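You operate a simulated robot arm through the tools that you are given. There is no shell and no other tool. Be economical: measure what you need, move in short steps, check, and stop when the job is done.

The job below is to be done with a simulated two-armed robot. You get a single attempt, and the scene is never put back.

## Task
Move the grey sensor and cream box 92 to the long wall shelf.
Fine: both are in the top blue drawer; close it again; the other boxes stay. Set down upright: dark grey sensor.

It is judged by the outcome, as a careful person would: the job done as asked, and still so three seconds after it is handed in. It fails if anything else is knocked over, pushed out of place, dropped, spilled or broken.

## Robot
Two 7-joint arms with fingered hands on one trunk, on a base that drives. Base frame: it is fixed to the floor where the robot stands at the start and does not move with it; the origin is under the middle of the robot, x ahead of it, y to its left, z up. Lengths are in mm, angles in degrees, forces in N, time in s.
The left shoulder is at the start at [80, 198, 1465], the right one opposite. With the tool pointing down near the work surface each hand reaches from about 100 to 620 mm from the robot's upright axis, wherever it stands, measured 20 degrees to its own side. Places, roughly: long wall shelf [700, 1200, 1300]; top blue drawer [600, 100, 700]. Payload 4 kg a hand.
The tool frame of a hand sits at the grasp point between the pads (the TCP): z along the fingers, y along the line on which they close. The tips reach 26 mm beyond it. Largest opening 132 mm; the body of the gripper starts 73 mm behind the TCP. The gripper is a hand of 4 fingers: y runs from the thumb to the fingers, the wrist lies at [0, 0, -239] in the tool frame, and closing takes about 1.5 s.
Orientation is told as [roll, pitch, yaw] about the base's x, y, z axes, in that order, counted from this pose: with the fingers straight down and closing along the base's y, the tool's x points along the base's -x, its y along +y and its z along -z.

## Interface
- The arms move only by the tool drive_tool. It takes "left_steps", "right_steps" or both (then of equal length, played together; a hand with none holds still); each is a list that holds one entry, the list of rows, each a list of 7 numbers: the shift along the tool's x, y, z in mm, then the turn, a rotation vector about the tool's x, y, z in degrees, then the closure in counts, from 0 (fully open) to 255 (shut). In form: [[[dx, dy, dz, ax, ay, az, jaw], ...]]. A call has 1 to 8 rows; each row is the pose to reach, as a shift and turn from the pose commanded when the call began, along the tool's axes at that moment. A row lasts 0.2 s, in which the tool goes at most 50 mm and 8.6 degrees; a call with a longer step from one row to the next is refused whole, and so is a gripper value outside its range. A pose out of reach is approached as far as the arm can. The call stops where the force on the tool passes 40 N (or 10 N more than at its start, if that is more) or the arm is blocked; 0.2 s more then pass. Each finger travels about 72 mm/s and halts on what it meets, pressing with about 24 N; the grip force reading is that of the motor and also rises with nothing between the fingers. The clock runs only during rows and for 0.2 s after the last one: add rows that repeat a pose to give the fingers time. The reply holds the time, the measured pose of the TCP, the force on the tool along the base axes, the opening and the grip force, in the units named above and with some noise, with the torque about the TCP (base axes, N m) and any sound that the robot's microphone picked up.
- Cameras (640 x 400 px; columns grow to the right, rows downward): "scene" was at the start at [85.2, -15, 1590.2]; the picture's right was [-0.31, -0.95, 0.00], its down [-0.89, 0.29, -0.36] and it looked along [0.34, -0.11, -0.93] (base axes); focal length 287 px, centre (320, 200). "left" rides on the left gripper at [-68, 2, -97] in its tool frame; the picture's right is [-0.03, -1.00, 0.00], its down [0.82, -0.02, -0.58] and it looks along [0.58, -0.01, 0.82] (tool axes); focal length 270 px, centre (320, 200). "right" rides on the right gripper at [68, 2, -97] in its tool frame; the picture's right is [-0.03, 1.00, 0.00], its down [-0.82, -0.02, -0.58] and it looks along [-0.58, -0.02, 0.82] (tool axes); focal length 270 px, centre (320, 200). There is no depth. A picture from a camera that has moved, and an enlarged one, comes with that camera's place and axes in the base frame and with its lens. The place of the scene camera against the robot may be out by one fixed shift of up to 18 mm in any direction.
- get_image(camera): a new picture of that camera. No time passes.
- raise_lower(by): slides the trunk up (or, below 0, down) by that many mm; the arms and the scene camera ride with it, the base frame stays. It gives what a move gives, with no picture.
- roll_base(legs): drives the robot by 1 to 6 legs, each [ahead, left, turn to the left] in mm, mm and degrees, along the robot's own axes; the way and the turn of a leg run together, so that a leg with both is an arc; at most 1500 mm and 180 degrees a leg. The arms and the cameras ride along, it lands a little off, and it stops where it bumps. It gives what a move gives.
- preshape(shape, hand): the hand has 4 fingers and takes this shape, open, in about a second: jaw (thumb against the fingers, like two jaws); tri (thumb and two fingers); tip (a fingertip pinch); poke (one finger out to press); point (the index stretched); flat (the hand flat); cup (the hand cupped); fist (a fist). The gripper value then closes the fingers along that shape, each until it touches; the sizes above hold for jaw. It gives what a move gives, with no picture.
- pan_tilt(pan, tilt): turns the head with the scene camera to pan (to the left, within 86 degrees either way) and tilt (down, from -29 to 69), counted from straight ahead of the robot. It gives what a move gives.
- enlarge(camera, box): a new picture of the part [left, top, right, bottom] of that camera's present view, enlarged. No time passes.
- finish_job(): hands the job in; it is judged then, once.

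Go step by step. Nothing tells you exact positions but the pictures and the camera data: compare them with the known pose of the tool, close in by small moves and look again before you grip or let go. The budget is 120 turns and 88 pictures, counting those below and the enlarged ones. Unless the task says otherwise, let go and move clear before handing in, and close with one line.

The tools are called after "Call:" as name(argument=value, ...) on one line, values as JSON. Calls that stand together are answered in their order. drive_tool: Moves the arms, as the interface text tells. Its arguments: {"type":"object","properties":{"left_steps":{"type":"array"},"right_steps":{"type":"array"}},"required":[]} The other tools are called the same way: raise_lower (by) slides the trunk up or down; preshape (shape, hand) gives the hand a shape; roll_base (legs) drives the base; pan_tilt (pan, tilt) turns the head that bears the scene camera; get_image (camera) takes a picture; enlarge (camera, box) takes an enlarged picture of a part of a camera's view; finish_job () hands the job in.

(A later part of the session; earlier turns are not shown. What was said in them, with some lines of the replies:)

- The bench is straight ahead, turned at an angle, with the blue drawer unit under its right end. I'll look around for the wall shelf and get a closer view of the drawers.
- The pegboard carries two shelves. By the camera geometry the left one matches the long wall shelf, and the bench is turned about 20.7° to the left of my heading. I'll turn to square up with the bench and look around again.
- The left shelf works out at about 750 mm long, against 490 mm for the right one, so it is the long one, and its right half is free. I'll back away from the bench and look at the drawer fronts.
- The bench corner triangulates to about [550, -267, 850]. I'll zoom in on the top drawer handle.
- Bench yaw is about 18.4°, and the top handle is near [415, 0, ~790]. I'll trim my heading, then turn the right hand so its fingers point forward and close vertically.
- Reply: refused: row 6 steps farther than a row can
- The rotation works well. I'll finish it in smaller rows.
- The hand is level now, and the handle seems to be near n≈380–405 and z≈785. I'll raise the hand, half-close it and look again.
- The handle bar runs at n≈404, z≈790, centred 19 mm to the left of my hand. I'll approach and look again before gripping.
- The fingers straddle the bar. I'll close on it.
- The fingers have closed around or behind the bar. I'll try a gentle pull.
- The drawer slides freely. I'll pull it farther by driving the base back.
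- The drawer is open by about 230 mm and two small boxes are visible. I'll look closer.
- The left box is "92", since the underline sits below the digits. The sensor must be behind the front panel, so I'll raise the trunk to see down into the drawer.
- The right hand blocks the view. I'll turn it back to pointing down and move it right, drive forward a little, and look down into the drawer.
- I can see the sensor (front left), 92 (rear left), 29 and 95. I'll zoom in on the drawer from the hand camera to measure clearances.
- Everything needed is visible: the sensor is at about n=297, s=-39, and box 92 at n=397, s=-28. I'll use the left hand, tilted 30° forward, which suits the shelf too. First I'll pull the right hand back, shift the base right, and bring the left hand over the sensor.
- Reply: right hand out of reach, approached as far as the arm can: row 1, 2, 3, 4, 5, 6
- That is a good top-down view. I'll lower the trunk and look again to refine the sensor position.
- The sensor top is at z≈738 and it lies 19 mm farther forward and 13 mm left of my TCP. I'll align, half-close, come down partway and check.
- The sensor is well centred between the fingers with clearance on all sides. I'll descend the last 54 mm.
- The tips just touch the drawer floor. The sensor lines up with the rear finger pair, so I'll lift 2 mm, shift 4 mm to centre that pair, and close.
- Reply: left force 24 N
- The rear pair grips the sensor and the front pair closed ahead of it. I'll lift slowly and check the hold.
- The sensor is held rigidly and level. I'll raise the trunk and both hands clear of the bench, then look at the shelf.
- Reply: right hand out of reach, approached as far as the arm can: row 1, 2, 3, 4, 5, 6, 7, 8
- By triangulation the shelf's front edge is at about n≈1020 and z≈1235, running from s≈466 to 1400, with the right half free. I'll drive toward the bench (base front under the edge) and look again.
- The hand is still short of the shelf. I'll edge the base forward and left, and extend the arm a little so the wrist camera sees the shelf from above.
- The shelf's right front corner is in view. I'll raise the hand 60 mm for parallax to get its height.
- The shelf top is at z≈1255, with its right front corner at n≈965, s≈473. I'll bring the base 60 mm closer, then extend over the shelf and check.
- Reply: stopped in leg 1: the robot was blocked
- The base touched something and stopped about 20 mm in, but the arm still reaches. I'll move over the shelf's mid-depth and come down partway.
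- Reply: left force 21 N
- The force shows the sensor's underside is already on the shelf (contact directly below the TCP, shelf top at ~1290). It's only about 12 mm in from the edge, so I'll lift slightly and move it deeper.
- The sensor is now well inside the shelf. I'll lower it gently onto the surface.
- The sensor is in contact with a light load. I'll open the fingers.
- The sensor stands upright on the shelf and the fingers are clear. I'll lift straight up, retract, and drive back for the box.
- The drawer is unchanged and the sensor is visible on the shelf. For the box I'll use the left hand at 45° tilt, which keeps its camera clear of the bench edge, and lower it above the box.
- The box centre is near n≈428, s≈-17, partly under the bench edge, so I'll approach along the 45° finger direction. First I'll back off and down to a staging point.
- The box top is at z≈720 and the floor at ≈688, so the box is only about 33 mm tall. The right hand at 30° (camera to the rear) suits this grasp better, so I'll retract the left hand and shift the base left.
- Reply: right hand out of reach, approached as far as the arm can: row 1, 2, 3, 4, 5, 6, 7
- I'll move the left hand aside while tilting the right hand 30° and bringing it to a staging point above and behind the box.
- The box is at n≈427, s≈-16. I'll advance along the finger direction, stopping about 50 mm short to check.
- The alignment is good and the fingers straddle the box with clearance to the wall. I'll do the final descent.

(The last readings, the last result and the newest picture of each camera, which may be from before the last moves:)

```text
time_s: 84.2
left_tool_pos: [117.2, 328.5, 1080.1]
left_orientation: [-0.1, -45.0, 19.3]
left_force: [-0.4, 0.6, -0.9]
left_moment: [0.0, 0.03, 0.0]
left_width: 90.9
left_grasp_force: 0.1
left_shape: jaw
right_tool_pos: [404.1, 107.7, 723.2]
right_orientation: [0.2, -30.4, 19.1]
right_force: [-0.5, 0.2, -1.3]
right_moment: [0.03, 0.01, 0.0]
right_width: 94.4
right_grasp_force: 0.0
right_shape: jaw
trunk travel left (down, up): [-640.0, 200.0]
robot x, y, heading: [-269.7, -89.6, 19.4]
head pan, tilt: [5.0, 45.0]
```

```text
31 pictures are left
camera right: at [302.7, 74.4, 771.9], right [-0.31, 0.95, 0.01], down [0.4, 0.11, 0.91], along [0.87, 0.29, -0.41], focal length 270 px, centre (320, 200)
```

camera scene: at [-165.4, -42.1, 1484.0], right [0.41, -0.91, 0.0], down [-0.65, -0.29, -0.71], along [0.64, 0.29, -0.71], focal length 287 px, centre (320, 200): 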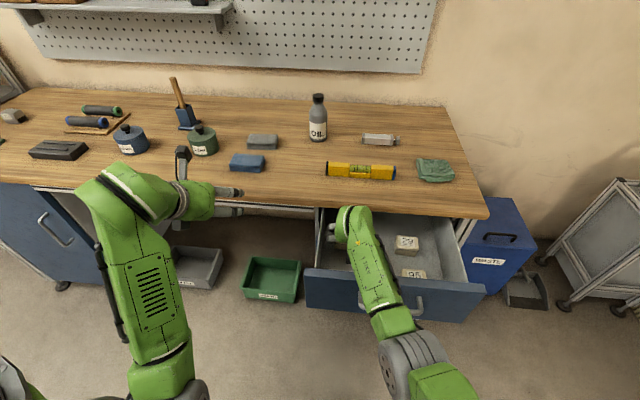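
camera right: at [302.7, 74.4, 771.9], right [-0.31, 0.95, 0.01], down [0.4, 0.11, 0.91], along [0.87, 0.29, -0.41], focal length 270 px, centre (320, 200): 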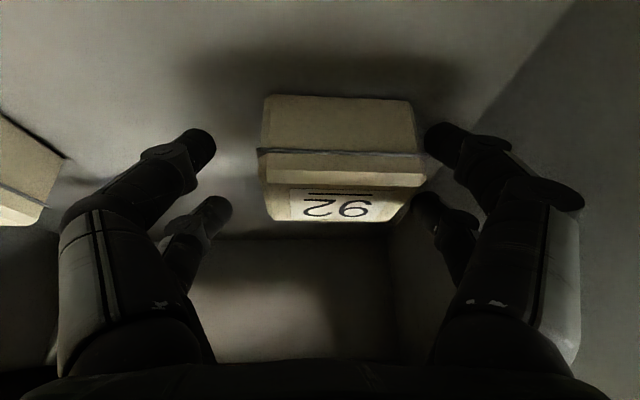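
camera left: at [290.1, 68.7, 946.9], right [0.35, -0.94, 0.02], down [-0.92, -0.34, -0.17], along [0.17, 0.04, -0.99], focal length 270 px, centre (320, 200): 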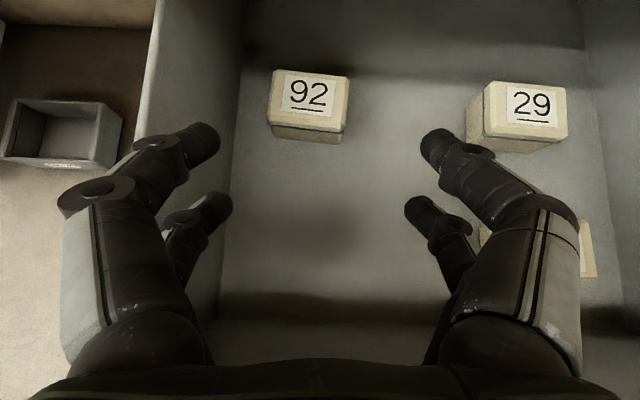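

No contact forces, and the fingers are on both sides of the box. I'll close.

Call:
drive_tool(right_steps=[[[0, 0, 0, 0, 0, 0, 95], [0, 0, 0, 0, 0, 0, 115], [0, 0, 0, 0, 0, 0, 135], [0, 0, 0, 0, 0, 0, 155], [0, 0, 0, 0, 0, 0, 175], [0, 0, 0, 0, 0, 0, 200], [0, 0, 0, 0, 0, 0, 225], [0, 0, 0, 0, 0, 0, 255]]])

Call:
get_image(camera="right")

```text
time_s: 86.0
left_tool_pos: [117.2, 328.4, 1078.9]
left_orientation: [-0.2, -45.0, 19.4]
left_force: [0.0, 0.6, 1.0]
left_moment: [-0.02, 0.03, 0.0]
left_width: 90.6
left_grasp_force: 0.2
left_shape: jaw
right_tool_pos: [404.8, 108.7, 724.3]
right_orientation: [0.0, -30.4, 19.3]
right_force: [-0.2, 0.1, 0.5]
right_moment: [-0.01, 0.04, -0.03]
right_width: 64.8
right_grasp_force: 24.1
right_shape: jaw
trunk travel left (down, up): [-640.0, 200.0]
robot x, y, heading: [-268.6, -92.0, 19.3]
head pan, tilt: [5.0, 45.0]
```

```text
30 pictures are left
camera right: at [302.7, 74.4, 772.1], right [-0.31, 0.95, 0.01], down [0.4, 0.11, 0.91], along [0.87, 0.29, -0.41], focal length 270 px, centre (320, 200)
```

right: 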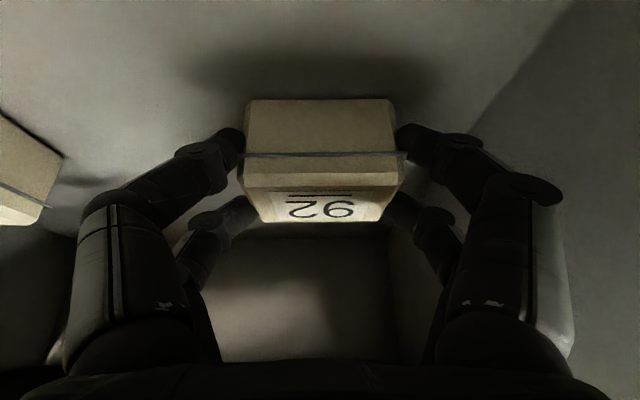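

The box is gripped by both finger pairs at 65 mm. I'll withdraw along the approach line so it clears the bench edge.

Call:
drive_tool(right_steps=[[[0, 0, -10, 0, 0, 0, 255], [0, 0, -30, 0, 0, 0, 255], [0, 0, -60, 0, 0, 0, 255], [0, 0, -90, 0, 0, 0, 255], [0, 0, -120, 0, 0, 0, 255], [-10, 0, -155, 0, 0, 0, 255]]])

Call:
get_image(camera="right")

```text
time_s: 87.4
left_tool_pos: [117.7, 327.8, 1079.2]
left_orientation: [-0.1, -45.2, 19.3]
left_force: [0.2, 0.3, 0.9]
left_moment: [-0.01, 0.03, -0.01]
left_width: 90.9
left_grasp_force: 0.0
left_shape: jaw
right_tool_pos: [336.2, 85.6, 863.6]
right_orientation: [0.1, -30.5, 19.3]
right_force: [0.8, 0.3, -0.3]
right_moment: [-0.02, 0.01, 0.0]
right_width: 64.9
right_grasp_force: 24.7
right_shape: jaw
trunk travel left (down, up): [-640.0, 200.0]
robot x, y, heading: [-271.4, -89.6, 19.4]
head pan, tilt: [5.0, 45.0]
```

```text
29 pictures are left
camera right: at [234.8, 50.9, 911.7], right [-0.31, 0.95, 0.01], down [0.4, 0.12, 0.91], along [0.86, 0.29, -0.41], focal length 270 px, centre (320, 200)
```

right: 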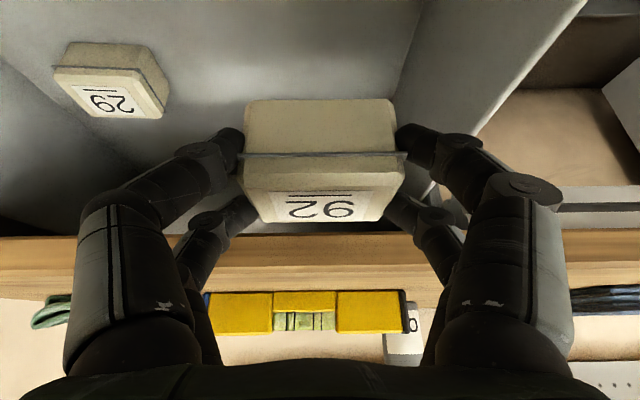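

The box is held firmly and has cleared the drawer. I'll raise it high and drive left, then toward the shelf.

Call:
raise_lower(by=200)

Call:
drive_tool(right_steps=[[[-20, 0, -35, 0, 0, 0, 255], [-40, 0, -70, 0, 0, 0, 255], [-60, 0, -105, 0, 0, 0, 255], [-80, 0, -140, 0, 0, 0, 255], [-100, 0, -175, 0, 0, 0, 255], [-120, 0, -210, 0, 0, 0, 255], [-142, 0, -246, 0, 0, 0, 255], [-165, 0, -286, 0, 0, 0, 255]]])

Call:
roll_base(legs=[[0, 740, 0]])

Call:
roll_base(legs=[[400, 0, 0]])

Call:
get_image(camera="right")

Call:
pan_tilt(pan=0, tilt=40)

Call:
get_image(camera="scene")

```text
time_s: 89.5
left_tool_pos: [118.6, 329.7, 1279.2]
left_orientation: [-0.1, -45.0, 19.3]
left_force: [0.3, 0.7, 0.7]
left_moment: [0.02, 0.03, -0.03]
left_width: 91.0
left_grasp_force: 0.0
left_shape: jaw
right_tool_pos: [338.1, 84.9, 1064.3]
right_orientation: [0.1, -30.4, 19.2]
right_force: [-0.5, 0.0, -0.9]
right_moment: [0.03, -0.01, 0.0]
right_width: 64.7
right_grasp_force: 24.0
right_shape: jaw
trunk travel left (down, up): [-840.0, 0.0]
robot x, y, heading: [-270.7, -91.5, 19.3]
head pan, tilt: [5.0, 45.0]
```

```text
time_s: 91.3
left_tool_pos: [117.1, 327.9, 1278.9]
left_orientation: [-0.1, -45.0, 19.2]
left_force: [-0.2, 0.3, 0.1]
left_moment: [0.01, -0.02, -0.03]
left_width: 91.3
left_grasp_force: 0.1
left_shape: jaw
right_tool_pos: [336.3, 82.2, 1393.5]
right_orientation: [0.1, -30.3, 19.1]
right_force: [0.5, 0.1, -0.6]
right_moment: [0.02, 0.01, 0.02]
right_width: 64.5
right_grasp_force: 24.1
right_shape: jaw
trunk travel left (down, up): [-840.0, 0.0]
robot x, y, heading: [-271.1, -87.8, 19.4]
head pan, tilt: [5.0, 45.0]
```

```text
time_s: 95.3
left_tool_pos: [-119.2, 1018.7, 1279.0]
left_orientation: [0.0, -45.1, 19.0]
left_force: [-0.4, 0.3, -0.3]
left_moment: [-0.01, 0.0, 0.01]
left_width: 90.8
left_grasp_force: 0.1
left_shape: jaw
right_tool_pos: [98.2, 770.9, 1392.7]
right_orientation: [0.2, -30.4, 18.7]
right_force: [-0.1, 0.5, -0.4]
right_moment: [0.0, 0.03, 0.06]
right_width: 64.5
right_grasp_force: 24.2
right_shape: jaw
trunk travel left (down, up): [-840.0, 0.0]
robot x, y, heading: [-512.3, 609.8, 19.1]
head pan, tilt: [5.0, 45.0]
```

```text
time_s: 97.8
left_tool_pos: [254.0, 1152.4, 1281.2]
left_orientation: [-0.1, -45.2, 19.4]
left_force: [0.0, 0.4, -0.3]
left_moment: [0.03, 0.01, 0.0]
left_width: 91.1
left_grasp_force: 0.0
left_shape: jaw
right_tool_pos: [473.0, 907.0, 1395.6]
right_orientation: [0.1, -30.5, 19.3]
right_force: [-0.5, -0.6, -0.2]
right_moment: [0.02, 0.0, -0.03]
right_width: 64.6
right_grasp_force: 23.8
right_shape: jaw
trunk travel left (down, up): [-840.0, 0.0]
robot x, y, heading: [-131.3, 734.9, 19.2]
head pan, tilt: [5.0, 45.0]
```

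```text
28 pictures are left
camera right: at [370.2, 873.0, 1443.0], right [-0.31, 0.95, 0.01], down [0.39, 0.11, 0.91], along [0.87, 0.29, -0.41], focal length 270 px, centre (320, 200)
```

right: 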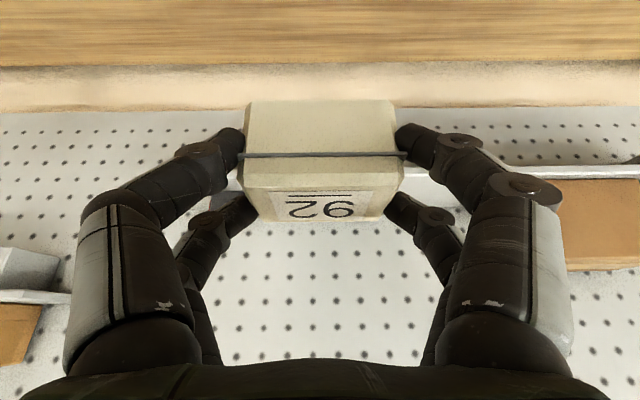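

```text
time_s: 98.5
left_tool_pos: [253.9, 1153.7, 1279.9]
left_orientation: [-0.1, -45.1, 19.4]
left_force: [-0.1, -0.1, 0.1]
left_moment: [-0.02, 0.03, 0.01]
left_width: 90.9
left_grasp_force: 0.0
left_shape: jaw
right_tool_pos: [474.0, 907.7, 1395.1]
right_orientation: [0.1, -30.5, 19.3]
right_force: [0.0, -0.7, -1.1]
right_moment: [-0.03, 0.0, 0.01]
right_width: 64.6
right_grasp_force: 24.1
right_shape: jaw
trunk travel left (down, up): [-840.0, 0.0]
robot x, y, heading: [-131.1, 736.4, 19.1]
head pan, tilt: [0.0, 40.0]
```

```text
27 pictures are left
camera scene: at [-23.2, 777.4, 1691.5], right [0.33, -0.94, 0.0], down [-0.61, -0.21, -0.77], along [0.72, 0.25, -0.64], focal length 287 px, centre (320, 200)
```

scene: 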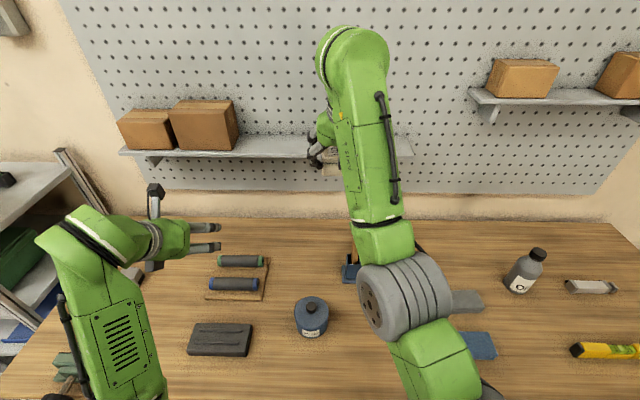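

The box is held well, and the sensor is visible at the right end of the shelf. I'll shift 40 mm left and drive closer, aiming to set the box at s≈690, clear of the sensor.

Call:
roll_base(legs=[[0, 40, 0], [112, 0, 0]])

Call:
drive_tool(right_steps=[[[-26, 0, 15, 0, 0, 0, 255], [-52, 0, 30, 0, 0, 0, 255], [-78, 0, 45, 0, 0, 0, 255]]])

Call:
get_image(camera="right")

Call:
get_image(camera="scene")

```text
time_s: 100.2
left_tool_pos: [341.1, 1219.3, 1284.0]
left_orientation: [0.2, -45.5, 18.7]
left_force: [-0.4, -1.7, 0.1]
left_moment: [0.02, 0.0, 0.0]
left_width: 91.2
left_grasp_force: 0.0
left_shape: jaw
right_tool_pos: [559.9, 972.2, 1398.7]
right_orientation: [0.3, -31.0, 18.9]
right_force: [0.4, -0.4, -0.6]
right_moment: [0.03, 0.04, 0.01]
right_width: 64.6
right_grasp_force: 24.1
right_shape: jaw
trunk travel left (down, up): [-840.0, 0.0]
robot x, y, heading: [-41.6, 812.1, 19.0]
head pan, tilt: [0.0, 40.0]
```

```text
time_s: 101.0
left_tool_pos: [348.0, 1224.5, 1280.2]
left_orientation: [0.1, -45.1, 19.1]
left_force: [0.2, 0.5, 0.6]
left_moment: [-0.01, 0.01, 0.0]
left_width: 91.0
left_grasp_force: 0.1
left_shape: jaw
right_tool_pos: [653.3, 1006.2, 1395.2]
right_orientation: [0.1, -30.6, 18.9]
right_force: [0.6, 0.3, -1.4]
right_moment: [0.02, 0.03, -0.01]
right_width: 64.6
right_grasp_force: 24.2
right_shape: jaw
trunk travel left (down, up): [-840.0, 0.0]
robot x, y, heading: [-42.9, 811.7, 19.0]
head pan, tilt: [0.0, 40.0]
```

```text
26 pictures are left
camera right: at [550.6, 973.1, 1442.4], right [-0.31, 0.95, 0.02], down [0.39, 0.11, 0.91], along [0.87, 0.29, -0.41], focal length 270 px, centre (320, 200)
```

right: 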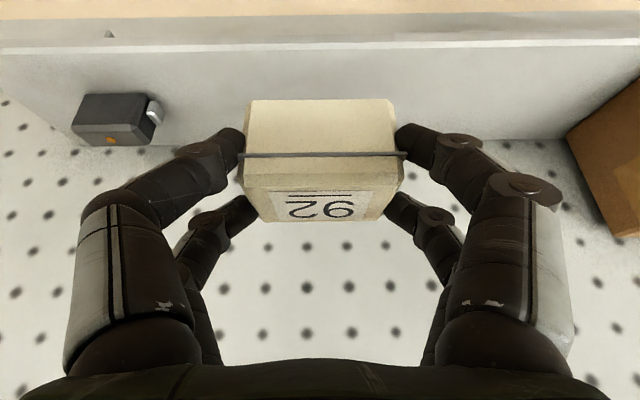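

```text
25 pictures are left
camera scene: at [69.3, 849.8, 1691.4], right [0.33, -0.94, 0.0], down [-0.61, -0.21, -0.77], along [0.72, 0.25, -0.64], focal length 287 px, centre (320, 200)
```

scene: 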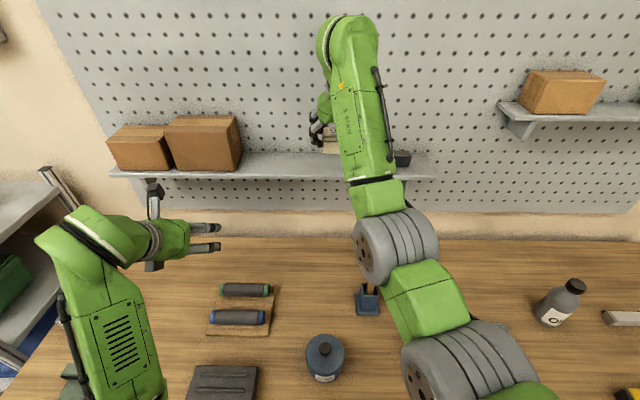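

There's a clear free spot between the sensor and the cardboard boxes. I'll move over the shelf and come down to just above it.

Call:
drive_tool(right_steps=[[[-18, -15, 11, 0, 0, 0, 255], [-37, -30, 21, 0, 0, 0, 255], [-55.4, -45, 32, 0, 0, 0, 255], [-40, -45, 58, 0, 0, 0, 255], [-25.4, -45, 84, 0, 0, 0, 255]]])

Call:
get_image(camera="right")

Call:
enlarge(camera="scene", box=[260, 60, 460, 210])

```text
time_s: 102.2
left_tool_pos: [349.0, 1227.0, 1279.1]
left_orientation: [-0.1, -45.1, 19.1]
left_force: [-0.4, 0.4, -0.3]
left_moment: [-0.01, -0.01, -0.02]
left_width: 90.8
left_grasp_force: 0.1
left_shape: jaw
right_tool_pos: [727.6, 988.7, 1336.6]
right_orientation: [0.1, -30.7, 19.0]
right_force: [0.6, -0.8, -0.3]
right_moment: [-0.01, 0.03, 0.03]
right_width: 64.9
right_grasp_force: 24.0
right_shape: jaw
trunk travel left (down, up): [-840.0, 0.0]
robot x, y, heading: [-40.7, 810.6, 19.0]
head pan, tilt: [0.0, 40.0]
```

```text
24 pictures are left
camera right: at [625.2, 955.4, 1382.5], right [-0.31, 0.95, 0.01], down [0.39, 0.11, 0.91], along [0.87, 0.28, -0.41], focal length 270 px, centre (320, 200)
```

right: 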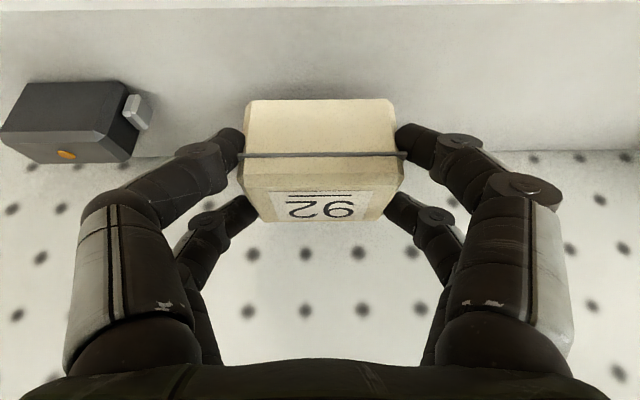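

```text
2.67 times, centred on (360, 135) of scene
camera zoom: at [69.9, 851.7, 1691.4], right [0.33, -0.94, 0.0], down [-0.61, -0.21, -0.77], along [0.72, 0.25, -0.64], focal length 764 px, centre (213, 373)
```

zoom: 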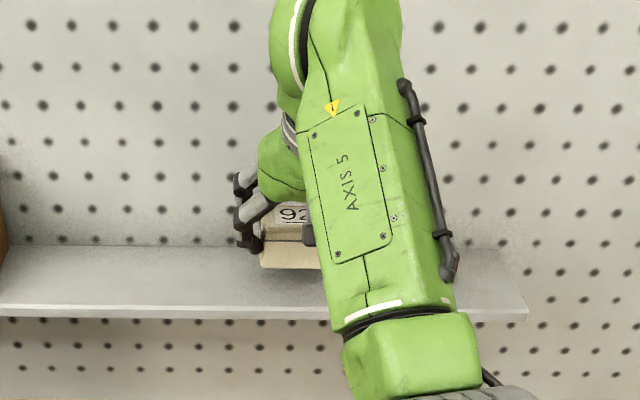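

The box is positioned over the shelf, well clear of the sensor. I'll lower it gently until contact.

Call:
drive_tool(right_steps=[[[3.5, 0, 6, 0, 0, 0, 255], [7, 0, 12, 0, 0, 0, 255], [9, 0, 15.6, 0, 0, 0, 255], [11, 0, 19, 0, 0, 0, 255], [12, 0, 20.8, 0, 0, 0, 255], [13, 0, 22.5, 0, 0, 0, 255]]])

Call:
get_image(camera="right")

```text
time_s: 103.6
left_tool_pos: [348.5, 1226.8, 1278.9]
left_orientation: [-0.1, -45.1, 19.2]
left_force: [-0.6, -0.6, 0.2]
left_moment: [0.0, 0.02, 0.03]
left_width: 90.9
left_grasp_force: 0.0
left_shape: jaw
right_tool_pos: [728.7, 989.4, 1309.6]
right_orientation: [0.2, -30.4, 19.1]
right_force: [-0.1, -0.9, -1.8]
right_moment: [0.02, 0.0, 0.02]
right_width: 64.7
right_grasp_force: 24.2
right_shape: jaw
trunk travel left (down, up): [-840.0, 0.0]
robot x, y, heading: [-46.4, 814.1, 19.2]
head pan, tilt: [0.0, 40.0]
```

```text
22 pictures are left
camera right: at [626.2, 954.6, 1356.7], right [-0.31, 0.95, 0.01], down [0.39, 0.11, 0.91], along [0.87, 0.28, -0.41], focal length 270 px, centre (320, 200)
```

right: 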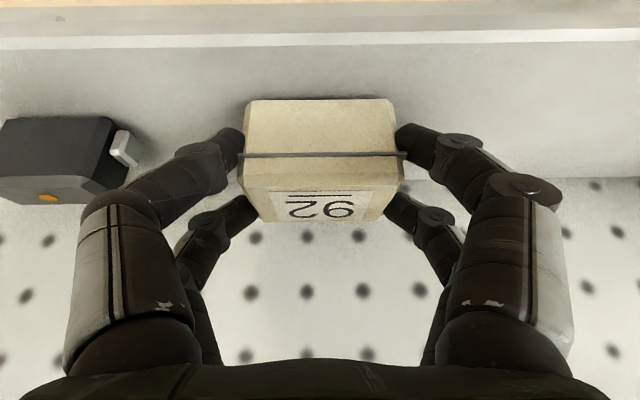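

Almost there. I'll continue in finer steps.

Call:
drive_tool(right_steps=[[[0.7, 0, 1.3, 0, 0, 0, 255], [1.5, 0, 2.6, 0, 0, 0, 255], [2.2, 0, 3.9, 0, 0, 0, 255], [3, 0, 5.2, 0, 0, 0, 255]]])

```text
time_s: 104.6
left_tool_pos: [346.9, 1227.0, 1280.3]
left_orientation: [-0.2, -45.2, 19.2]
left_force: [-0.8, 0.3, 0.3]
left_moment: [0.0, 0.03, 0.02]
left_width: 90.8
left_grasp_force: 0.0
left_shape: jaw
right_tool_pos: [727.1, 988.2, 1306.9]
right_orientation: [0.1, -30.8, 19.0]
right_force: [2.6, 1.0, 10.0]
right_moment: [0.0, -0.09, 0.05]
right_width: 64.6
right_grasp_force: 23.9
right_shape: jaw
trunk travel left (down, up): [-840.0, 0.0]
robot x, y, heading: [-44.4, 813.3, 19.2]
head pan, tilt: [0.0, 40.0]
```

The box is on the shelf, pressed with about 10 N. I'll ease the press by 1 mm and open.

Call:
drive_tool(right_steps=[[[-0.7, 0, -1.2, 0, 0, 0, 255], [-0.7, 0, -1.2, 0, 0, 0, 220], [-0.7, 0, -1.2, 0, 0, 0, 180], [-0.7, 0, -1.2, 0, 0, 0, 140], [-0.7, 0, -1.2, 0, 0, 0, 110], [-0.7, 0, -1.2, 0, 0, 0, 90], [-0.7, 0, -1.2, 0, 0, 0, 80], [-0.7, 0, -1.2, 0, 0, 0, 80]]])

Call:
get_image(camera="right")

```text
time_s: 106.4
left_tool_pos: [347.6, 1226.2, 1278.7]
left_orientation: [-0.2, -45.1, 19.1]
left_force: [-0.3, -0.7, -0.5]
left_moment: [-0.02, 0.03, 0.01]
left_width: 90.8
left_grasp_force: 0.0
left_shape: jaw
right_tool_pos: [726.8, 986.3, 1304.0]
right_orientation: [0.0, -30.5, 19.0]
right_force: [-0.3, -0.3, -0.6]
right_moment: [-0.01, 0.0, 0.02]
right_width: 90.2
right_grasp_force: 0.0
right_shape: jaw
trunk travel left (down, up): [-840.0, 0.0]
robot x, y, heading: [-43.9, 813.8, 19.3]
head pan, tilt: [0.0, 40.0]
```

```text
21 pictures are left
camera right: at [625.5, 954.2, 1352.6], right [-0.31, 0.95, 0.01], down [0.39, 0.11, 0.91], along [0.87, 0.28, -0.41], focal length 270 px, centre (320, 200)
```

right: 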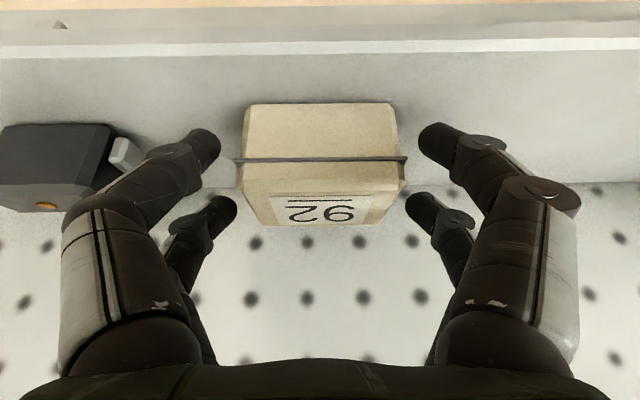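

The box stands on the shelf and the fingers are clear. I'll lift away and retract, then check the shelf.

Call:
drive_tool(right_steps=[[[-10, 0, -17, 0, 0, 0, 80], [-20, 0, -35, 0, 0, 0, 80], [-32, 0, -56, 0, 0, 0, 80], [-40, 0, -70, 0, 0, 0, 80], [-14, 0, -85, 0, 0, 0, 80], [12, 0, -100, 0, 0, 0, 80], [38, 0, -115, 0, 0, 0, 80]]])

Call:
get_image(camera="right")

Call:
roll_base(legs=[[-530, 0, 0]])

Call:
pan_tilt(pan=-5, tilt=30)

Call:
get_image(camera="scene")

```text
time_s: 108.0
left_tool_pos: [347.4, 1225.9, 1280.4]
left_orientation: [-0.1, -45.1, 19.1]
left_force: [-0.2, 0.0, -0.3]
left_moment: [-0.03, -0.03, 0.01]
left_width: 90.9
left_grasp_force: 0.0
left_shape: jaw
right_tool_pos: [640.9, 958.2, 1385.4]
right_orientation: [0.1, -30.5, 19.0]
right_force: [0.0, -0.8, -0.2]
right_moment: [0.0, -0.01, 0.0]
right_width: 90.3
right_grasp_force: 0.1
right_shape: jaw
trunk travel left (down, up): [-840.0, 0.0]
robot x, y, heading: [-40.3, 811.5, 18.9]
head pan, tilt: [0.0, 40.0]
```

```text
20 pictures are left
camera right: at [539.1, 924.5, 1433.4], right [-0.31, 0.95, 0.01], down [0.39, 0.11, 0.91], along [0.87, 0.29, -0.41], focal length 270 px, centre (320, 200)
```

right: 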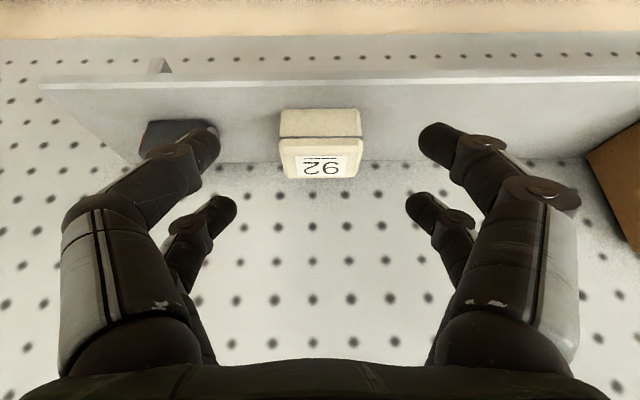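

```text
time_s: 111.0
left_tool_pos: [-140.3, 1057.7, 1278.8]
left_orientation: [-0.1, -44.8, 19.1]
left_force: [0.8, -0.7, -0.2]
left_moment: [-0.01, 0.03, 0.0]
left_width: 90.8
left_grasp_force: 0.1
left_shape: jaw
right_tool_pos: [152.9, 788.6, 1383.3]
right_orientation: [0.1, -30.4, 18.9]
right_force: [0.0, 0.7, 0.8]
right_moment: [0.0, -0.01, -0.01]
right_width: 90.5
right_grasp_force: 0.1
right_shape: jaw
trunk travel left (down, up): [-840.0, 0.0]
robot x, y, heading: [-532.5, 642.1, 19.1]
head pan, tilt: [0.0, 40.0]
```

```text
time_s: 111.7
left_tool_pos: [-140.6, 1056.6, 1278.4]
left_orientation: [0.0, -45.0, 19.0]
left_force: [-0.4, 0.5, -0.3]
left_moment: [0.0, -0.03, 0.0]
left_width: 90.8
left_grasp_force: 0.1
left_shape: jaw
right_tool_pos: [153.0, 787.8, 1384.8]
right_orientation: [0.1, -30.4, 18.9]
right_force: [-0.6, -1.1, 0.6]
right_moment: [-0.03, 0.01, -0.01]
right_width: 90.1
right_grasp_force: 0.2
right_shape: jaw
trunk travel left (down, up): [-840.0, 0.0]
robot x, y, heading: [-532.5, 639.1, 19.3]
head pan, tilt: [-5.0, 30.0]
```

```text
19 pictures are left
camera scene: at [-413.1, 676.5, 1706.5], right [0.24, -0.97, 0.0], down [-0.49, -0.12, -0.87], along [0.84, 0.21, -0.5], focal length 287 px, centre (320, 200)
```

scene: 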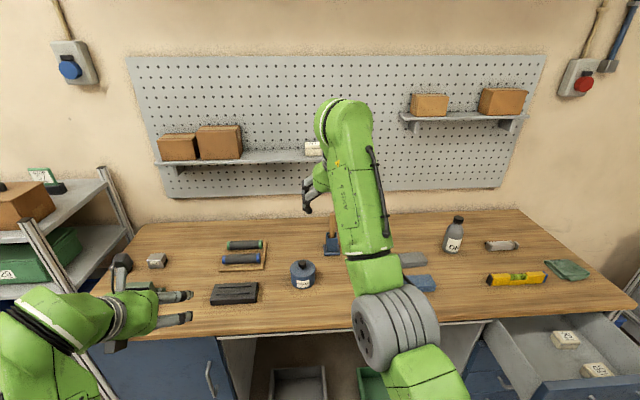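

Both items are on the shelf. To close the drawer I'll drive back in front of it and bring the right hand down, fingers closed and pointing forward, to push the panel.

Call:
roll_base(legs=[[0, -720, 0]])

Call:
drive_tool(right_steps=[[[34, -7, 9, 0, -4, 0, 120], [68, -15, 18, 0, -8, 0, 160], [102, -22, 27, 0, -12, 0, 200], [136, -30, 36, 0, -16, 0, 255], [170, -37, 45, 0, -20, 0, 255], [204, -45, 54, 0, -24, 0, 255], [238, -52, 63, 0, -28, 0, 255], [273, -60, 73, 0, -32, 0, 255]]])

Call:
drive_tool(right_steps=[[[24, -8, 1, 0, -3.5, 0, 255], [48, -16, 1, 0, -7, 0, 255], [72, -24, 2, 0, -10.5, 0, 255], [96, -32, 2, 0, -14, 0, 255], [120, -40, 3, 0, -17.5, 0, 255], [144, -48, 4, 0, -21, 0, 255], [168, -56, 4, 0, -24.5, 0, 255], [190, -63, 5, 0, -28, 0, 255]]])

Call:
pan_tilt(pan=-8, tilt=50)

Call:
get_image(camera="scene")

```text
time_s: 115.6
left_tool_pos: [90.3, 382.2, 1278.7]
left_orientation: [-0.2, -45.2, 19.4]
left_force: [-0.5, 0.4, -0.6]
left_moment: [-0.02, -0.04, 0.0]
left_width: 91.1
left_grasp_force: 0.0
left_shape: jaw
right_tool_pos: [385.0, 114.6, 1385.1]
right_orientation: [0.0, -30.5, 19.2]
right_force: [-0.7, 0.5, 0.8]
right_moment: [0.0, 0.0, 0.0]
right_width: 90.3
right_grasp_force: 0.0
right_shape: jaw
trunk travel left (down, up): [-840.0, 0.0]
robot x, y, heading: [-300.3, -36.0, 19.2]
head pan, tilt: [-5.0, 30.0]
```

```text
time_s: 117.4
left_tool_pos: [90.4, 378.4, 1281.0]
left_orientation: [0.0, -45.3, 19.3]
left_force: [-0.3, -0.1, 0.4]
left_moment: [0.04, 0.0, 0.0]
left_width: 90.8
left_grasp_force: 0.0
left_shape: jaw
right_tool_pos: [218.7, -11.4, 1183.6]
right_orientation: [0.4, -62.8, 18.8]
right_force: [0.5, -0.4, -0.3]
right_moment: [0.03, 0.0, -0.02]
right_width: 0.2
right_grasp_force: 23.8
right_shape: jaw
trunk travel left (down, up): [-840.0, 0.0]
robot x, y, heading: [-298.2, -36.2, 19.5]
head pan, tilt: [-5.0, 30.0]
```

```text
time_s: 119.2
left_tool_pos: [89.8, 380.5, 1279.6]
left_orientation: [-0.1, -45.0, 19.3]
left_force: [0.8, 0.3, -0.9]
left_moment: [0.02, 0.03, 0.01]
left_width: 90.9
left_grasp_force: 0.1
left_shape: jaw
right_tool_pos: [161.0, -96.3, 1011.7]
right_orientation: [179.9, -89.6, -160.1]
right_force: [-0.7, 0.0, -1.7]
right_moment: [-0.01, 0.03, -0.02]
right_width: 0.1
right_grasp_force: 23.8
right_shape: jaw
right hand out of reach, approached as far as the arm can: row 6, 7
trunk travel left (down, up): [-840.0, 0.0]
robot x, y, heading: [-300.5, -36.1, 19.2]
head pan, tilt: [-5.0, 30.0]
```

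```text
time_s: 120.1
left_tool_pos: [90.8, 380.6, 1279.6]
left_orientation: [-0.1, -45.1, 19.3]
left_force: [0.1, 0.4, 0.3]
left_moment: [-0.01, 0.01, -0.01]
left_width: 91.1
left_grasp_force: 0.1
left_shape: jaw
right_tool_pos: [163.1, -96.9, 1013.1]
right_orientation: [169.8, -89.6, -150.3]
right_force: [-0.1, 0.4, 0.5]
right_moment: [0.0, 0.02, -0.02]
right_width: 0.0
right_grasp_force: 23.9
right_shape: jaw
trunk travel left (down, up): [-840.0, 0.0]
robot x, y, heading: [-298.3, -37.0, 19.4]
head pan, tilt: [-8.0, 50.0]
```

```text
18 pictures are left
camera scene: at [-192.0, -9.0, 1677.3], right [0.2, -0.98, 0.0], down [-0.75, -0.15, -0.64], along [0.63, 0.13, -0.77], focal length 287 px, centre (320, 200)
```

scene: 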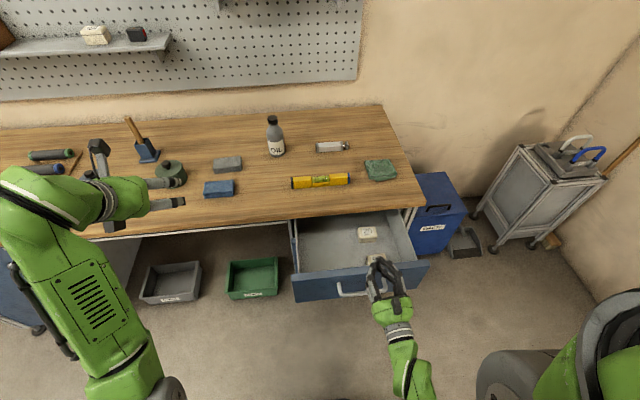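

The right hand is lined up with the drawer centre. I'll back off slightly, lower to just below the handle, and check.

Call:
roll_base(legs=[[-50, 0, 0]])

Call:
raise_lower(by=-280)

Call:
get_image(camera="right")

Call:
enlarge(camera="scene", box=[240, 100, 480, 300])

```text
time_s: 121.0
left_tool_pos: [56.5, 365.7, 1274.1]
left_orientation: [0.0, -44.5, 19.3]
left_force: [0.3, -0.1, -0.4]
left_moment: [0.01, 0.06, 0.03]
left_width: 90.7
left_grasp_force: 0.0
left_shape: jaw
right_tool_pos: [123.7, -110.8, 1007.8]
right_orientation: [27.8, -89.8, -8.3]
right_force: [1.2, 0.0, 0.6]
right_moment: [0.0, -0.05, -0.01]
right_width: 0.0
right_grasp_force: 24.2
right_shape: jaw
trunk travel left (down, up): [-840.0, 0.0]
robot x, y, heading: [-345.7, -53.1, 19.2]
head pan, tilt: [-8.0, 50.0]
```

```text
time_s: 122.7
left_tool_pos: [88.5, 374.4, 1120.5]
left_orientation: [0.3, -42.8, 19.0]
left_force: [-2.8, -1.8, 1.3]
left_moment: [0.14, -0.11, 0.04]
left_width: 90.9
left_grasp_force: 0.1
left_shape: jaw
right_tool_pos: [55.3, -121.3, 801.2]
right_orientation: [8.3, -76.5, 12.0]
right_force: [1.9, -2.3, -5.4]
right_moment: [0.24, -0.48, 0.24]
right_width: 0.2
right_grasp_force: 24.5
right_shape: jaw
trunk travel left (down, up): [-698.0, 142.0]
robot x, y, heading: [-342.0, -50.4, 18.9]
head pan, tilt: [-8.0, 50.0]
stopped: the arm was blocked; the commanded pose is now the measured one
```

```text
17 pictures are left
camera right: at [-49.1, -155.8, 755.9], right [-0.34, 0.94, 0.06], down [-0.33, -0.18, 0.93], along [0.88, 0.29, 0.37], focal length 270 px, centre (320, 200)
```

right: 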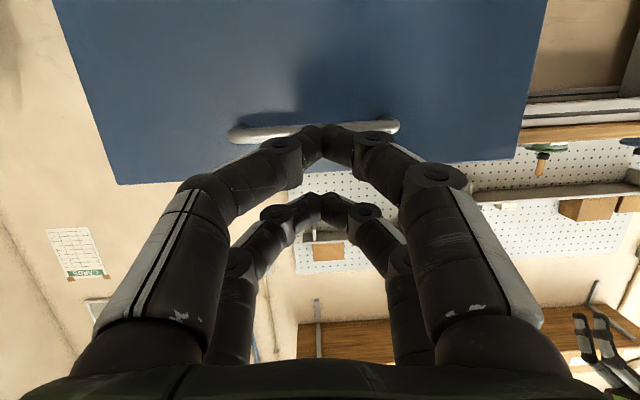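

```text
2.00 times, centred on (360, 200) of scene
camera zoom: at [-174.4, -9.7, 1531.7], right [0.2, -0.98, 0.0], down [-0.78, -0.16, -0.61], along [0.6, 0.12, -0.79], focal length 573 px, centre (240, 200)
```

zoom: 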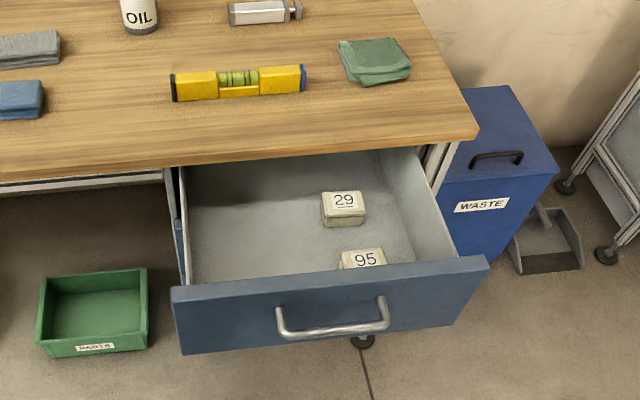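

The right arm got cramped against the robot's own body. I'll raise a bit, back the base up another 120 mm, and extend the arm forward so it isn't folded.

Call:
raise_lower(by=80)

Call:
roll_base(legs=[[-120, 0, 0]])

Call:
drive_tool(right_steps=[[[0, 0, 15, 0, 0, 0, 255], [0, 0, 30, 0, 0, 0, 255], [0, 0, 60, 0, 0, 0, 255], [0, 0, 90, 0, 0, 0, 255]]])

Call:
get_image(camera="scene")

```text
time_s: 123.8
left_tool_pos: [42.9, 363.3, 1218.2]
left_orientation: [-0.1, -45.2, 19.2]
left_force: [-0.1, -0.1, -0.1]
left_moment: [-0.02, -0.04, 0.01]
left_width: 90.9
left_grasp_force: 0.0
left_shape: jaw
right_tool_pos: [18.7, -131.5, 889.5]
right_orientation: [8.5, -78.2, 11.6]
right_force: [0.4, 0.8, -0.1]
right_moment: [-0.02, 0.0, -0.01]
right_width: 0.1
right_grasp_force: 24.0
right_shape: jaw
trunk travel left (down, up): [-778.0, 62.0]
robot x, y, heading: [-342.8, -52.3, 18.9]
head pan, tilt: [-8.0, 50.0]
```

```text
time_s: 125.1
left_tool_pos: [-65.4, 326.7, 1215.4]
left_orientation: [-0.1, -44.8, 19.4]
left_force: [-0.5, 0.5, -0.6]
left_moment: [0.01, 0.01, 0.01]
left_width: 91.0
left_grasp_force: 0.1
left_shape: jaw
right_tool_pos: [-87.4, -168.9, 887.1]
right_orientation: [8.2, -78.0, 12.0]
right_force: [0.3, -0.4, -0.6]
right_moment: [0.0, 0.01, 0.0]
right_width: 0.0
right_grasp_force: 24.6
right_shape: jaw
trunk travel left (down, up): [-778.0, 62.0]
robot x, y, heading: [-456.4, -91.2, 19.2]
head pan, tilt: [-8.0, 50.0]
```

```text
time_s: 126.1
left_tool_pos: [-68.0, 325.1, 1216.6]
left_orientation: [-0.1, -45.0, 19.3]
left_force: [-0.4, 0.5, 0.5]
left_moment: [-0.03, 0.01, 0.0]
left_width: 91.1
left_grasp_force: 0.1
left_shape: jaw
right_tool_pos: [-4.5, -143.6, 870.9]
right_orientation: [8.6, -78.0, 11.8]
right_force: [-0.1, 0.5, -1.0]
right_moment: [0.03, -0.01, 0.04]
right_width: 0.1
right_grasp_force: 23.9
right_shape: jaw
right hand out of reach, approached as far as the arm can: row 3, 4
trunk travel left (down, up): [-778.0, 62.0]
robot x, y, heading: [-458.9, -92.2, 19.3]
head pan, tilt: [-8.0, 50.0]
```

```text
15 pictures are left
camera scene: at [-348.9, -64.1, 1615.1], right [0.2, -0.98, 0.0], down [-0.75, -0.15, -0.64], along [0.63, 0.13, -0.77], focal length 287 px, centre (320, 200)
```

scene: 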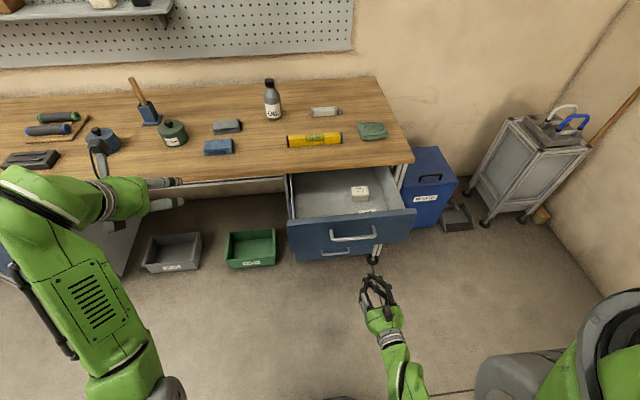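

The arm was simply near full downward reach. I'll raise the hand relative to the shoulder and extend it forward, then lower the trunk instead.

Call:
drive_tool(right_steps=[[[-35, 0, 5, 0, -1.7, 0, 255], [-70, 0, 12, 0, -3.4, 0, 255], [-105, 0, 20, 0, -5.1, 0, 255], [-140, 0, 30, 0, -6.8, 0, 255], [-175, 0, 42, 0, -8.5, 0, 255], [-208, 0, 56, 0, -10.2, 0, 255], [-241, 0, 70, 0, -12, 0, 255]]])

Call:
raise_lower(by=-200)

```text
time_s: 127.7
left_tool_pos: [-67.5, 324.8, 1215.0]
left_orientation: [-0.1, -45.0, 19.3]
left_force: [0.6, 0.9, -0.5]
left_moment: [-0.01, 0.02, -0.01]
left_width: 91.1
left_grasp_force: 0.1
left_shape: jaw
right_tool_pos: [106.7, -109.1, 1092.8]
right_orientation: [99.1, -88.2, -79.2]
right_force: [-0.3, 0.4, -0.4]
right_moment: [0.04, 0.03, -0.02]
right_width: 0.2
right_grasp_force: 24.5
right_shape: jaw
trunk travel left (down, up): [-778.0, 62.0]
robot x, y, heading: [-456.2, -91.7, 19.1]
head pan, tilt: [-8.0, 50.0]
```

```text
time_s: 129.8
left_tool_pos: [-67.4, 325.8, 1018.0]
left_orientation: [0.0, -45.0, 19.5]
left_force: [0.2, 0.4, 0.3]
left_moment: [-0.01, -0.01, 0.0]
left_width: 91.1
left_grasp_force: 0.0
left_shape: jaw
right_tool_pos: [105.6, -109.8, 892.0]
right_orientation: [100.8, -88.3, -80.8]
right_force: [0.0, -0.2, -0.6]
right_moment: [0.03, 0.01, 0.01]
right_width: 0.1
right_grasp_force: 23.9
right_shape: jaw
trunk travel left (down, up): [-578.0, 262.0]
robot x, y, heading: [-456.2, -92.0, 19.3]
head pan, tilt: [-8.0, 50.0]
```

No blockage now. I'll continue down to z≈737.

Call:
raise_lower(by=-155)

Call:
get_image(camera="right")

Call:
get_image(camera="scene")

```text
time_s: 131.6
left_tool_pos: [-68.2, 325.9, 863.2]
left_orientation: [-0.1, -45.0, 19.5]
left_force: [0.6, -0.1, -0.2]
left_moment: [-0.01, 0.01, 0.01]
left_width: 90.9
left_grasp_force: 0.1
left_shape: jaw
right_tool_pos: [105.7, -108.9, 738.0]
right_orientation: [100.9, -88.3, -81.0]
right_force: [0.3, -0.6, -0.6]
right_moment: [-0.03, 0.0, 0.01]
right_width: 0.0
right_grasp_force: 24.5
right_shape: jaw
trunk travel left (down, up): [-423.0, 417.0]
robot x, y, heading: [-457.7, -89.7, 19.1]
head pan, tilt: [-8.0, 50.0]
```

```text
14 pictures are left
camera right: at [15.0, -139.1, 667.3], right [-0.34, 0.94, 0.05], down [-0.53, -0.24, 0.81], along [0.77, 0.25, 0.58], focal length 270 px, centre (320, 200)
```

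right: 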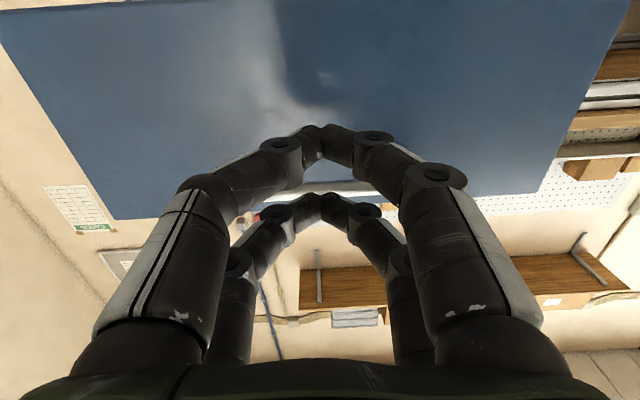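

```text
13 pictures are left
camera scene: at [-349.8, -64.1, 1260.2], right [0.2, -0.98, 0.0], down [-0.75, -0.15, -0.64], along [0.63, 0.13, -0.77], focal length 287 px, centre (320, 200)
```

scene: 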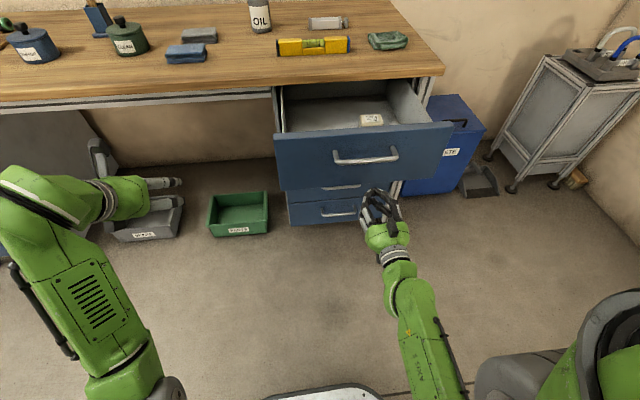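

The hand is just below the handle, centred. I'll drive forward to push the drawer most of the way in, then finish with the arm.

Call:
roll_base(legs=[[110, 0, 0]])

Call:
roll_base(legs=[[150, 0, 0]])

Call:
get_image(camera="scene")

```text
time_s: 132.8
left_tool_pos: [36.4, 361.4, 861.8]
left_orientation: [0.0, -45.0, 19.4]
left_force: [0.4, 0.1, -0.4]
left_moment: [0.01, 0.03, 0.01]
left_width: 91.0
left_grasp_force: 0.0
left_shape: jaw
right_tool_pos: [209.5, -72.6, 737.5]
right_orientation: [100.1, -88.3, -80.1]
right_force: [0.6, 0.8, -0.7]
right_moment: [0.0, 0.0, 0.02]
right_width: 0.1
right_grasp_force: 23.8
right_shape: jaw
trunk travel left (down, up): [-423.0, 417.0]
robot x, y, heading: [-354.3, -56.9, 19.4]
head pan, tilt: [-8.0, 50.0]
```

```text
time_s: 134.2
left_tool_pos: [177.2, 410.9, 861.3]
left_orientation: [-0.1, -45.0, 19.4]
left_force: [0.2, -0.2, 0.6]
left_moment: [-0.03, 0.0, 0.0]
left_width: 91.0
left_grasp_force: 0.1
left_shape: jaw
right_tool_pos: [352.8, -22.1, 736.3]
right_orientation: [99.6, -88.4, -79.4]
right_force: [-0.5, 0.7, 0.1]
right_moment: [0.0, -0.02, -0.03]
right_width: 0.2
right_grasp_force: 23.7
right_shape: jaw
trunk travel left (down, up): [-423.0, 417.0]
robot x, y, heading: [-210.2, -1.7, 19.3]
head pan, tilt: [-8.0, 50.0]
```

```text
12 pictures are left
camera scene: at [-104.4, 21.8, 1260.1], right [0.2, -0.98, 0.0], down [-0.75, -0.15, -0.64], along [0.63, 0.13, -0.77], focal length 287 px, centre (320, 200)
```

scene: 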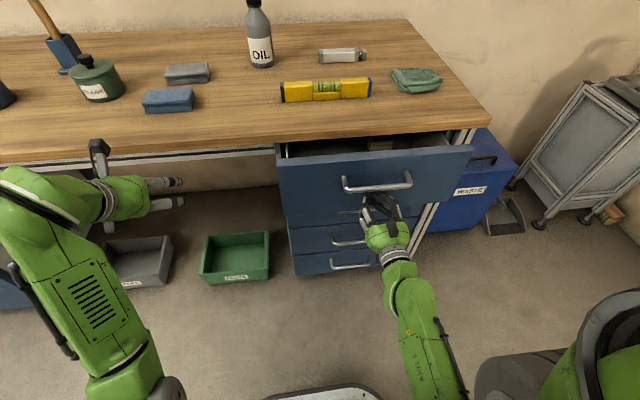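

The drawer is mostly in. I'll push the remaining distance with the arm, watching force.

Call:
drive_tool(right_steps=[[[0, 0, 15, 0, 0, 0, 255], [0, 0, 30, 0, 0, 0, 255], [0, 0, 45, 0, 0, 0, 255], [0, 0, 60, 0, 0, 0, 255], [0, 0, 72, 0, 0, 0, 255], [0, 0, 82, 0, 0, 0, 255], [0, 0, 92, 0, 0, 0, 255], [0, 0, 102, 0, 0, 0, 255]]])

Call:
enlarge(camera="scene", box=[230, 110, 500, 280])

```text
time_s: 136.0
left_tool_pos: [177.1, 411.0, 862.2]
left_orientation: [-0.2, -45.1, 19.5]
left_force: [0.5, -0.5, -0.1]
left_moment: [-0.03, 0.0, -0.04]
left_width: 91.0
left_grasp_force: 0.0
left_shape: jaw
right_tool_pos: [444.0, 8.9, 735.9]
right_orientation: [98.8, -88.4, -78.7]
right_force: [-19.6, -7.2, 4.2]
right_moment: [0.0, 0.09, -0.02]
right_width: 0.0
right_grasp_force: 23.6
right_shape: jaw
trunk travel left (down, up): [-423.0, 417.0]
robot x, y, heading: [-210.2, -5.5, 19.0]
head pan, tilt: [-8.0, 50.0]
stopped in row 8 (right hand): the force on the tool passed its limit at 48 N (the readings are from after the stop); the commanded pose is now the measured one
```

```text
2.35 times, centred on (365, 195) of scene
camera zoom: at [-105.6, 21.4, 1260.3], right [0.2, -0.98, 0.0], down [-0.75, -0.15, -0.64], along [0.63, 0.13, -0.77], focal length 675 px, centre (214, 212)
```

zoom: 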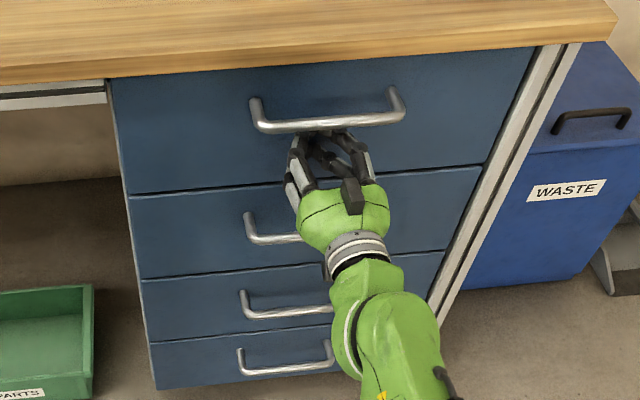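

The drawer is fully shut against its stop. I'll retract, back off, and do a last check of drawer and shelf.

Call:
drive_tool(right_steps=[[[0, 0, -20, 0, 0, 0, 255], [0, 0, -50, 0, 0, 0, 255], [0, 0, -80, 0, 0, 0, 255]]])

Call:
roll_base(legs=[[-150, 0, 0]])

Call:
raise_lower(by=350)

Call:
get_image(camera="scene")

Call:
pan_tilt(pan=30, tilt=22)

Call:
get_image(camera="scene")

```text
time_s: 136.8
left_tool_pos: [177.0, 410.6, 861.3]
left_orientation: [-0.2, -45.2, 19.4]
left_force: [0.8, 0.3, -0.1]
left_moment: [-0.02, 0.03, -0.02]
left_width: 90.9
left_grasp_force: 0.1
left_shape: jaw
right_tool_pos: [367.8, -18.2, 733.8]
right_orientation: [100.1, -88.4, -80.1]
right_force: [0.4, -0.4, 0.3]
right_moment: [0.0, 0.03, 0.01]
right_width: 0.1
right_grasp_force: 23.8
right_shape: jaw
trunk travel left (down, up): [-423.0, 417.0]
robot x, y, heading: [-211.2, -2.8, 19.1]
head pan, tilt: [-8.0, 50.0]
```

```text
time_s: 138.1
left_tool_pos: [38.2, 362.2, 862.3]
left_orientation: [-0.1, -45.0, 19.4]
left_force: [-0.8, 0.0, 0.1]
left_moment: [-0.02, 0.01, -0.01]
left_width: 90.8
left_grasp_force: 0.0
left_shape: jaw
right_tool_pos: [229.3, -66.1, 732.8]
right_orientation: [98.8, -88.4, -78.8]
right_force: [-0.3, 0.7, -0.3]
right_moment: [0.01, 0.03, 0.0]
right_width: 0.0
right_grasp_force: 23.9
right_shape: jaw
trunk travel left (down, up): [-423.0, 417.0]
robot x, y, heading: [-345.7, -52.3, 19.4]
head pan, tilt: [-8.0, 50.0]
```

```text
time_s: 141.5
left_tool_pos: [38.6, 361.8, 1211.4]
left_orientation: [-0.1, -45.0, 19.3]
left_force: [-0.4, 0.2, 0.4]
left_moment: [0.01, -0.02, 0.02]
left_width: 91.0
left_grasp_force: 0.1
left_shape: jaw
right_tool_pos: [229.6, -66.7, 1083.6]
right_orientation: [98.1, -88.3, -78.1]
right_force: [0.1, 0.1, 0.6]
right_moment: [0.0, -0.02, 0.01]
right_width: 0.2
right_grasp_force: 24.3
right_shape: jaw
trunk travel left (down, up): [-773.0, 67.0]
robot x, y, heading: [-348.7, -55.3, 19.5]
head pan, tilt: [-8.0, 50.0]
```

```text
10 pictures are left
camera scene: at [-243.8, -27.0, 1610.1], right [0.2, -0.98, 0.0], down [-0.75, -0.15, -0.64], along [0.63, 0.13, -0.77], focal length 287 px, centre (320, 200)
```

scene: 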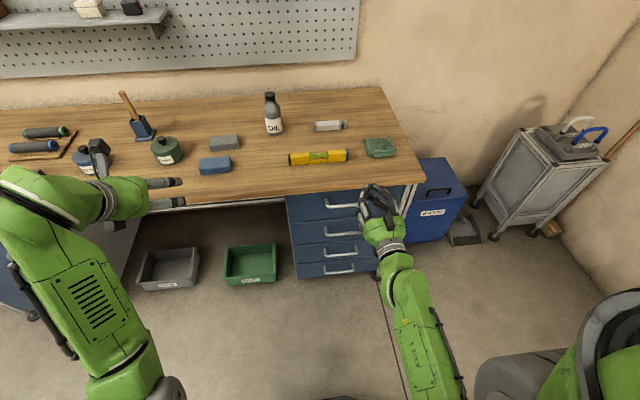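

```text
time_s: 142.6
left_tool_pos: [39.1, 362.2, 1212.3]
left_orientation: [-0.1, -45.1, 19.3]
left_force: [0.2, 0.6, 0.9]
left_moment: [0.04, 0.0, -0.01]
left_width: 90.8
left_grasp_force: 0.1
left_shape: jaw
right_tool_pos: [229.4, -65.6, 1083.6]
right_orientation: [98.2, -88.2, -78.2]
right_force: [-0.1, -0.6, 0.5]
right_moment: [-0.02, -0.01, 0.01]
right_width: 0.1
right_grasp_force: 24.2
right_shape: jaw
trunk travel left (down, up): [-773.0, 67.0]
robot x, y, heading: [-352.0, -56.3, 19.5]
head pan, tilt: [30.0, 22.0]
```

```text
9 pictures are left
camera scene: at [-258.8, 28.1, 1652.5], right [0.76, -0.65, 0.0], down [-0.25, -0.28, -0.93], along [0.61, 0.7, -0.38], focal length 287 px, centre (320, 200)
```

scene: 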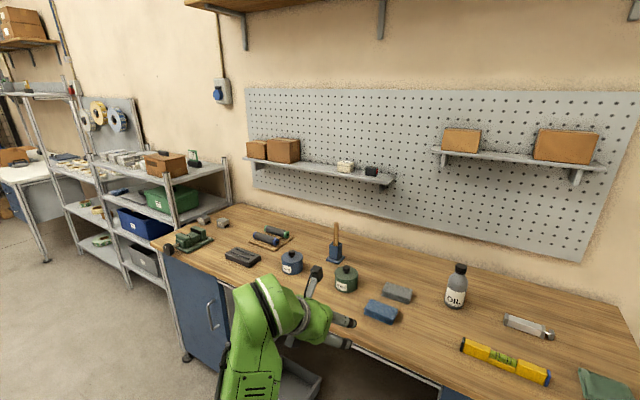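

The sensor stands upright on the long shelf with box 92 beside it. The drawer is closed, boxes 29 and 95 stayed inside, and the bench looks undisturbed, so I'm handing in.

Call:
finish_job()

```text
The job is handed in.
```

The dark grey sensor (set down upright) and cream box 92 are on the long wall shelf, and the top blue drawer is closed with boxes 29 and 95 still inside.
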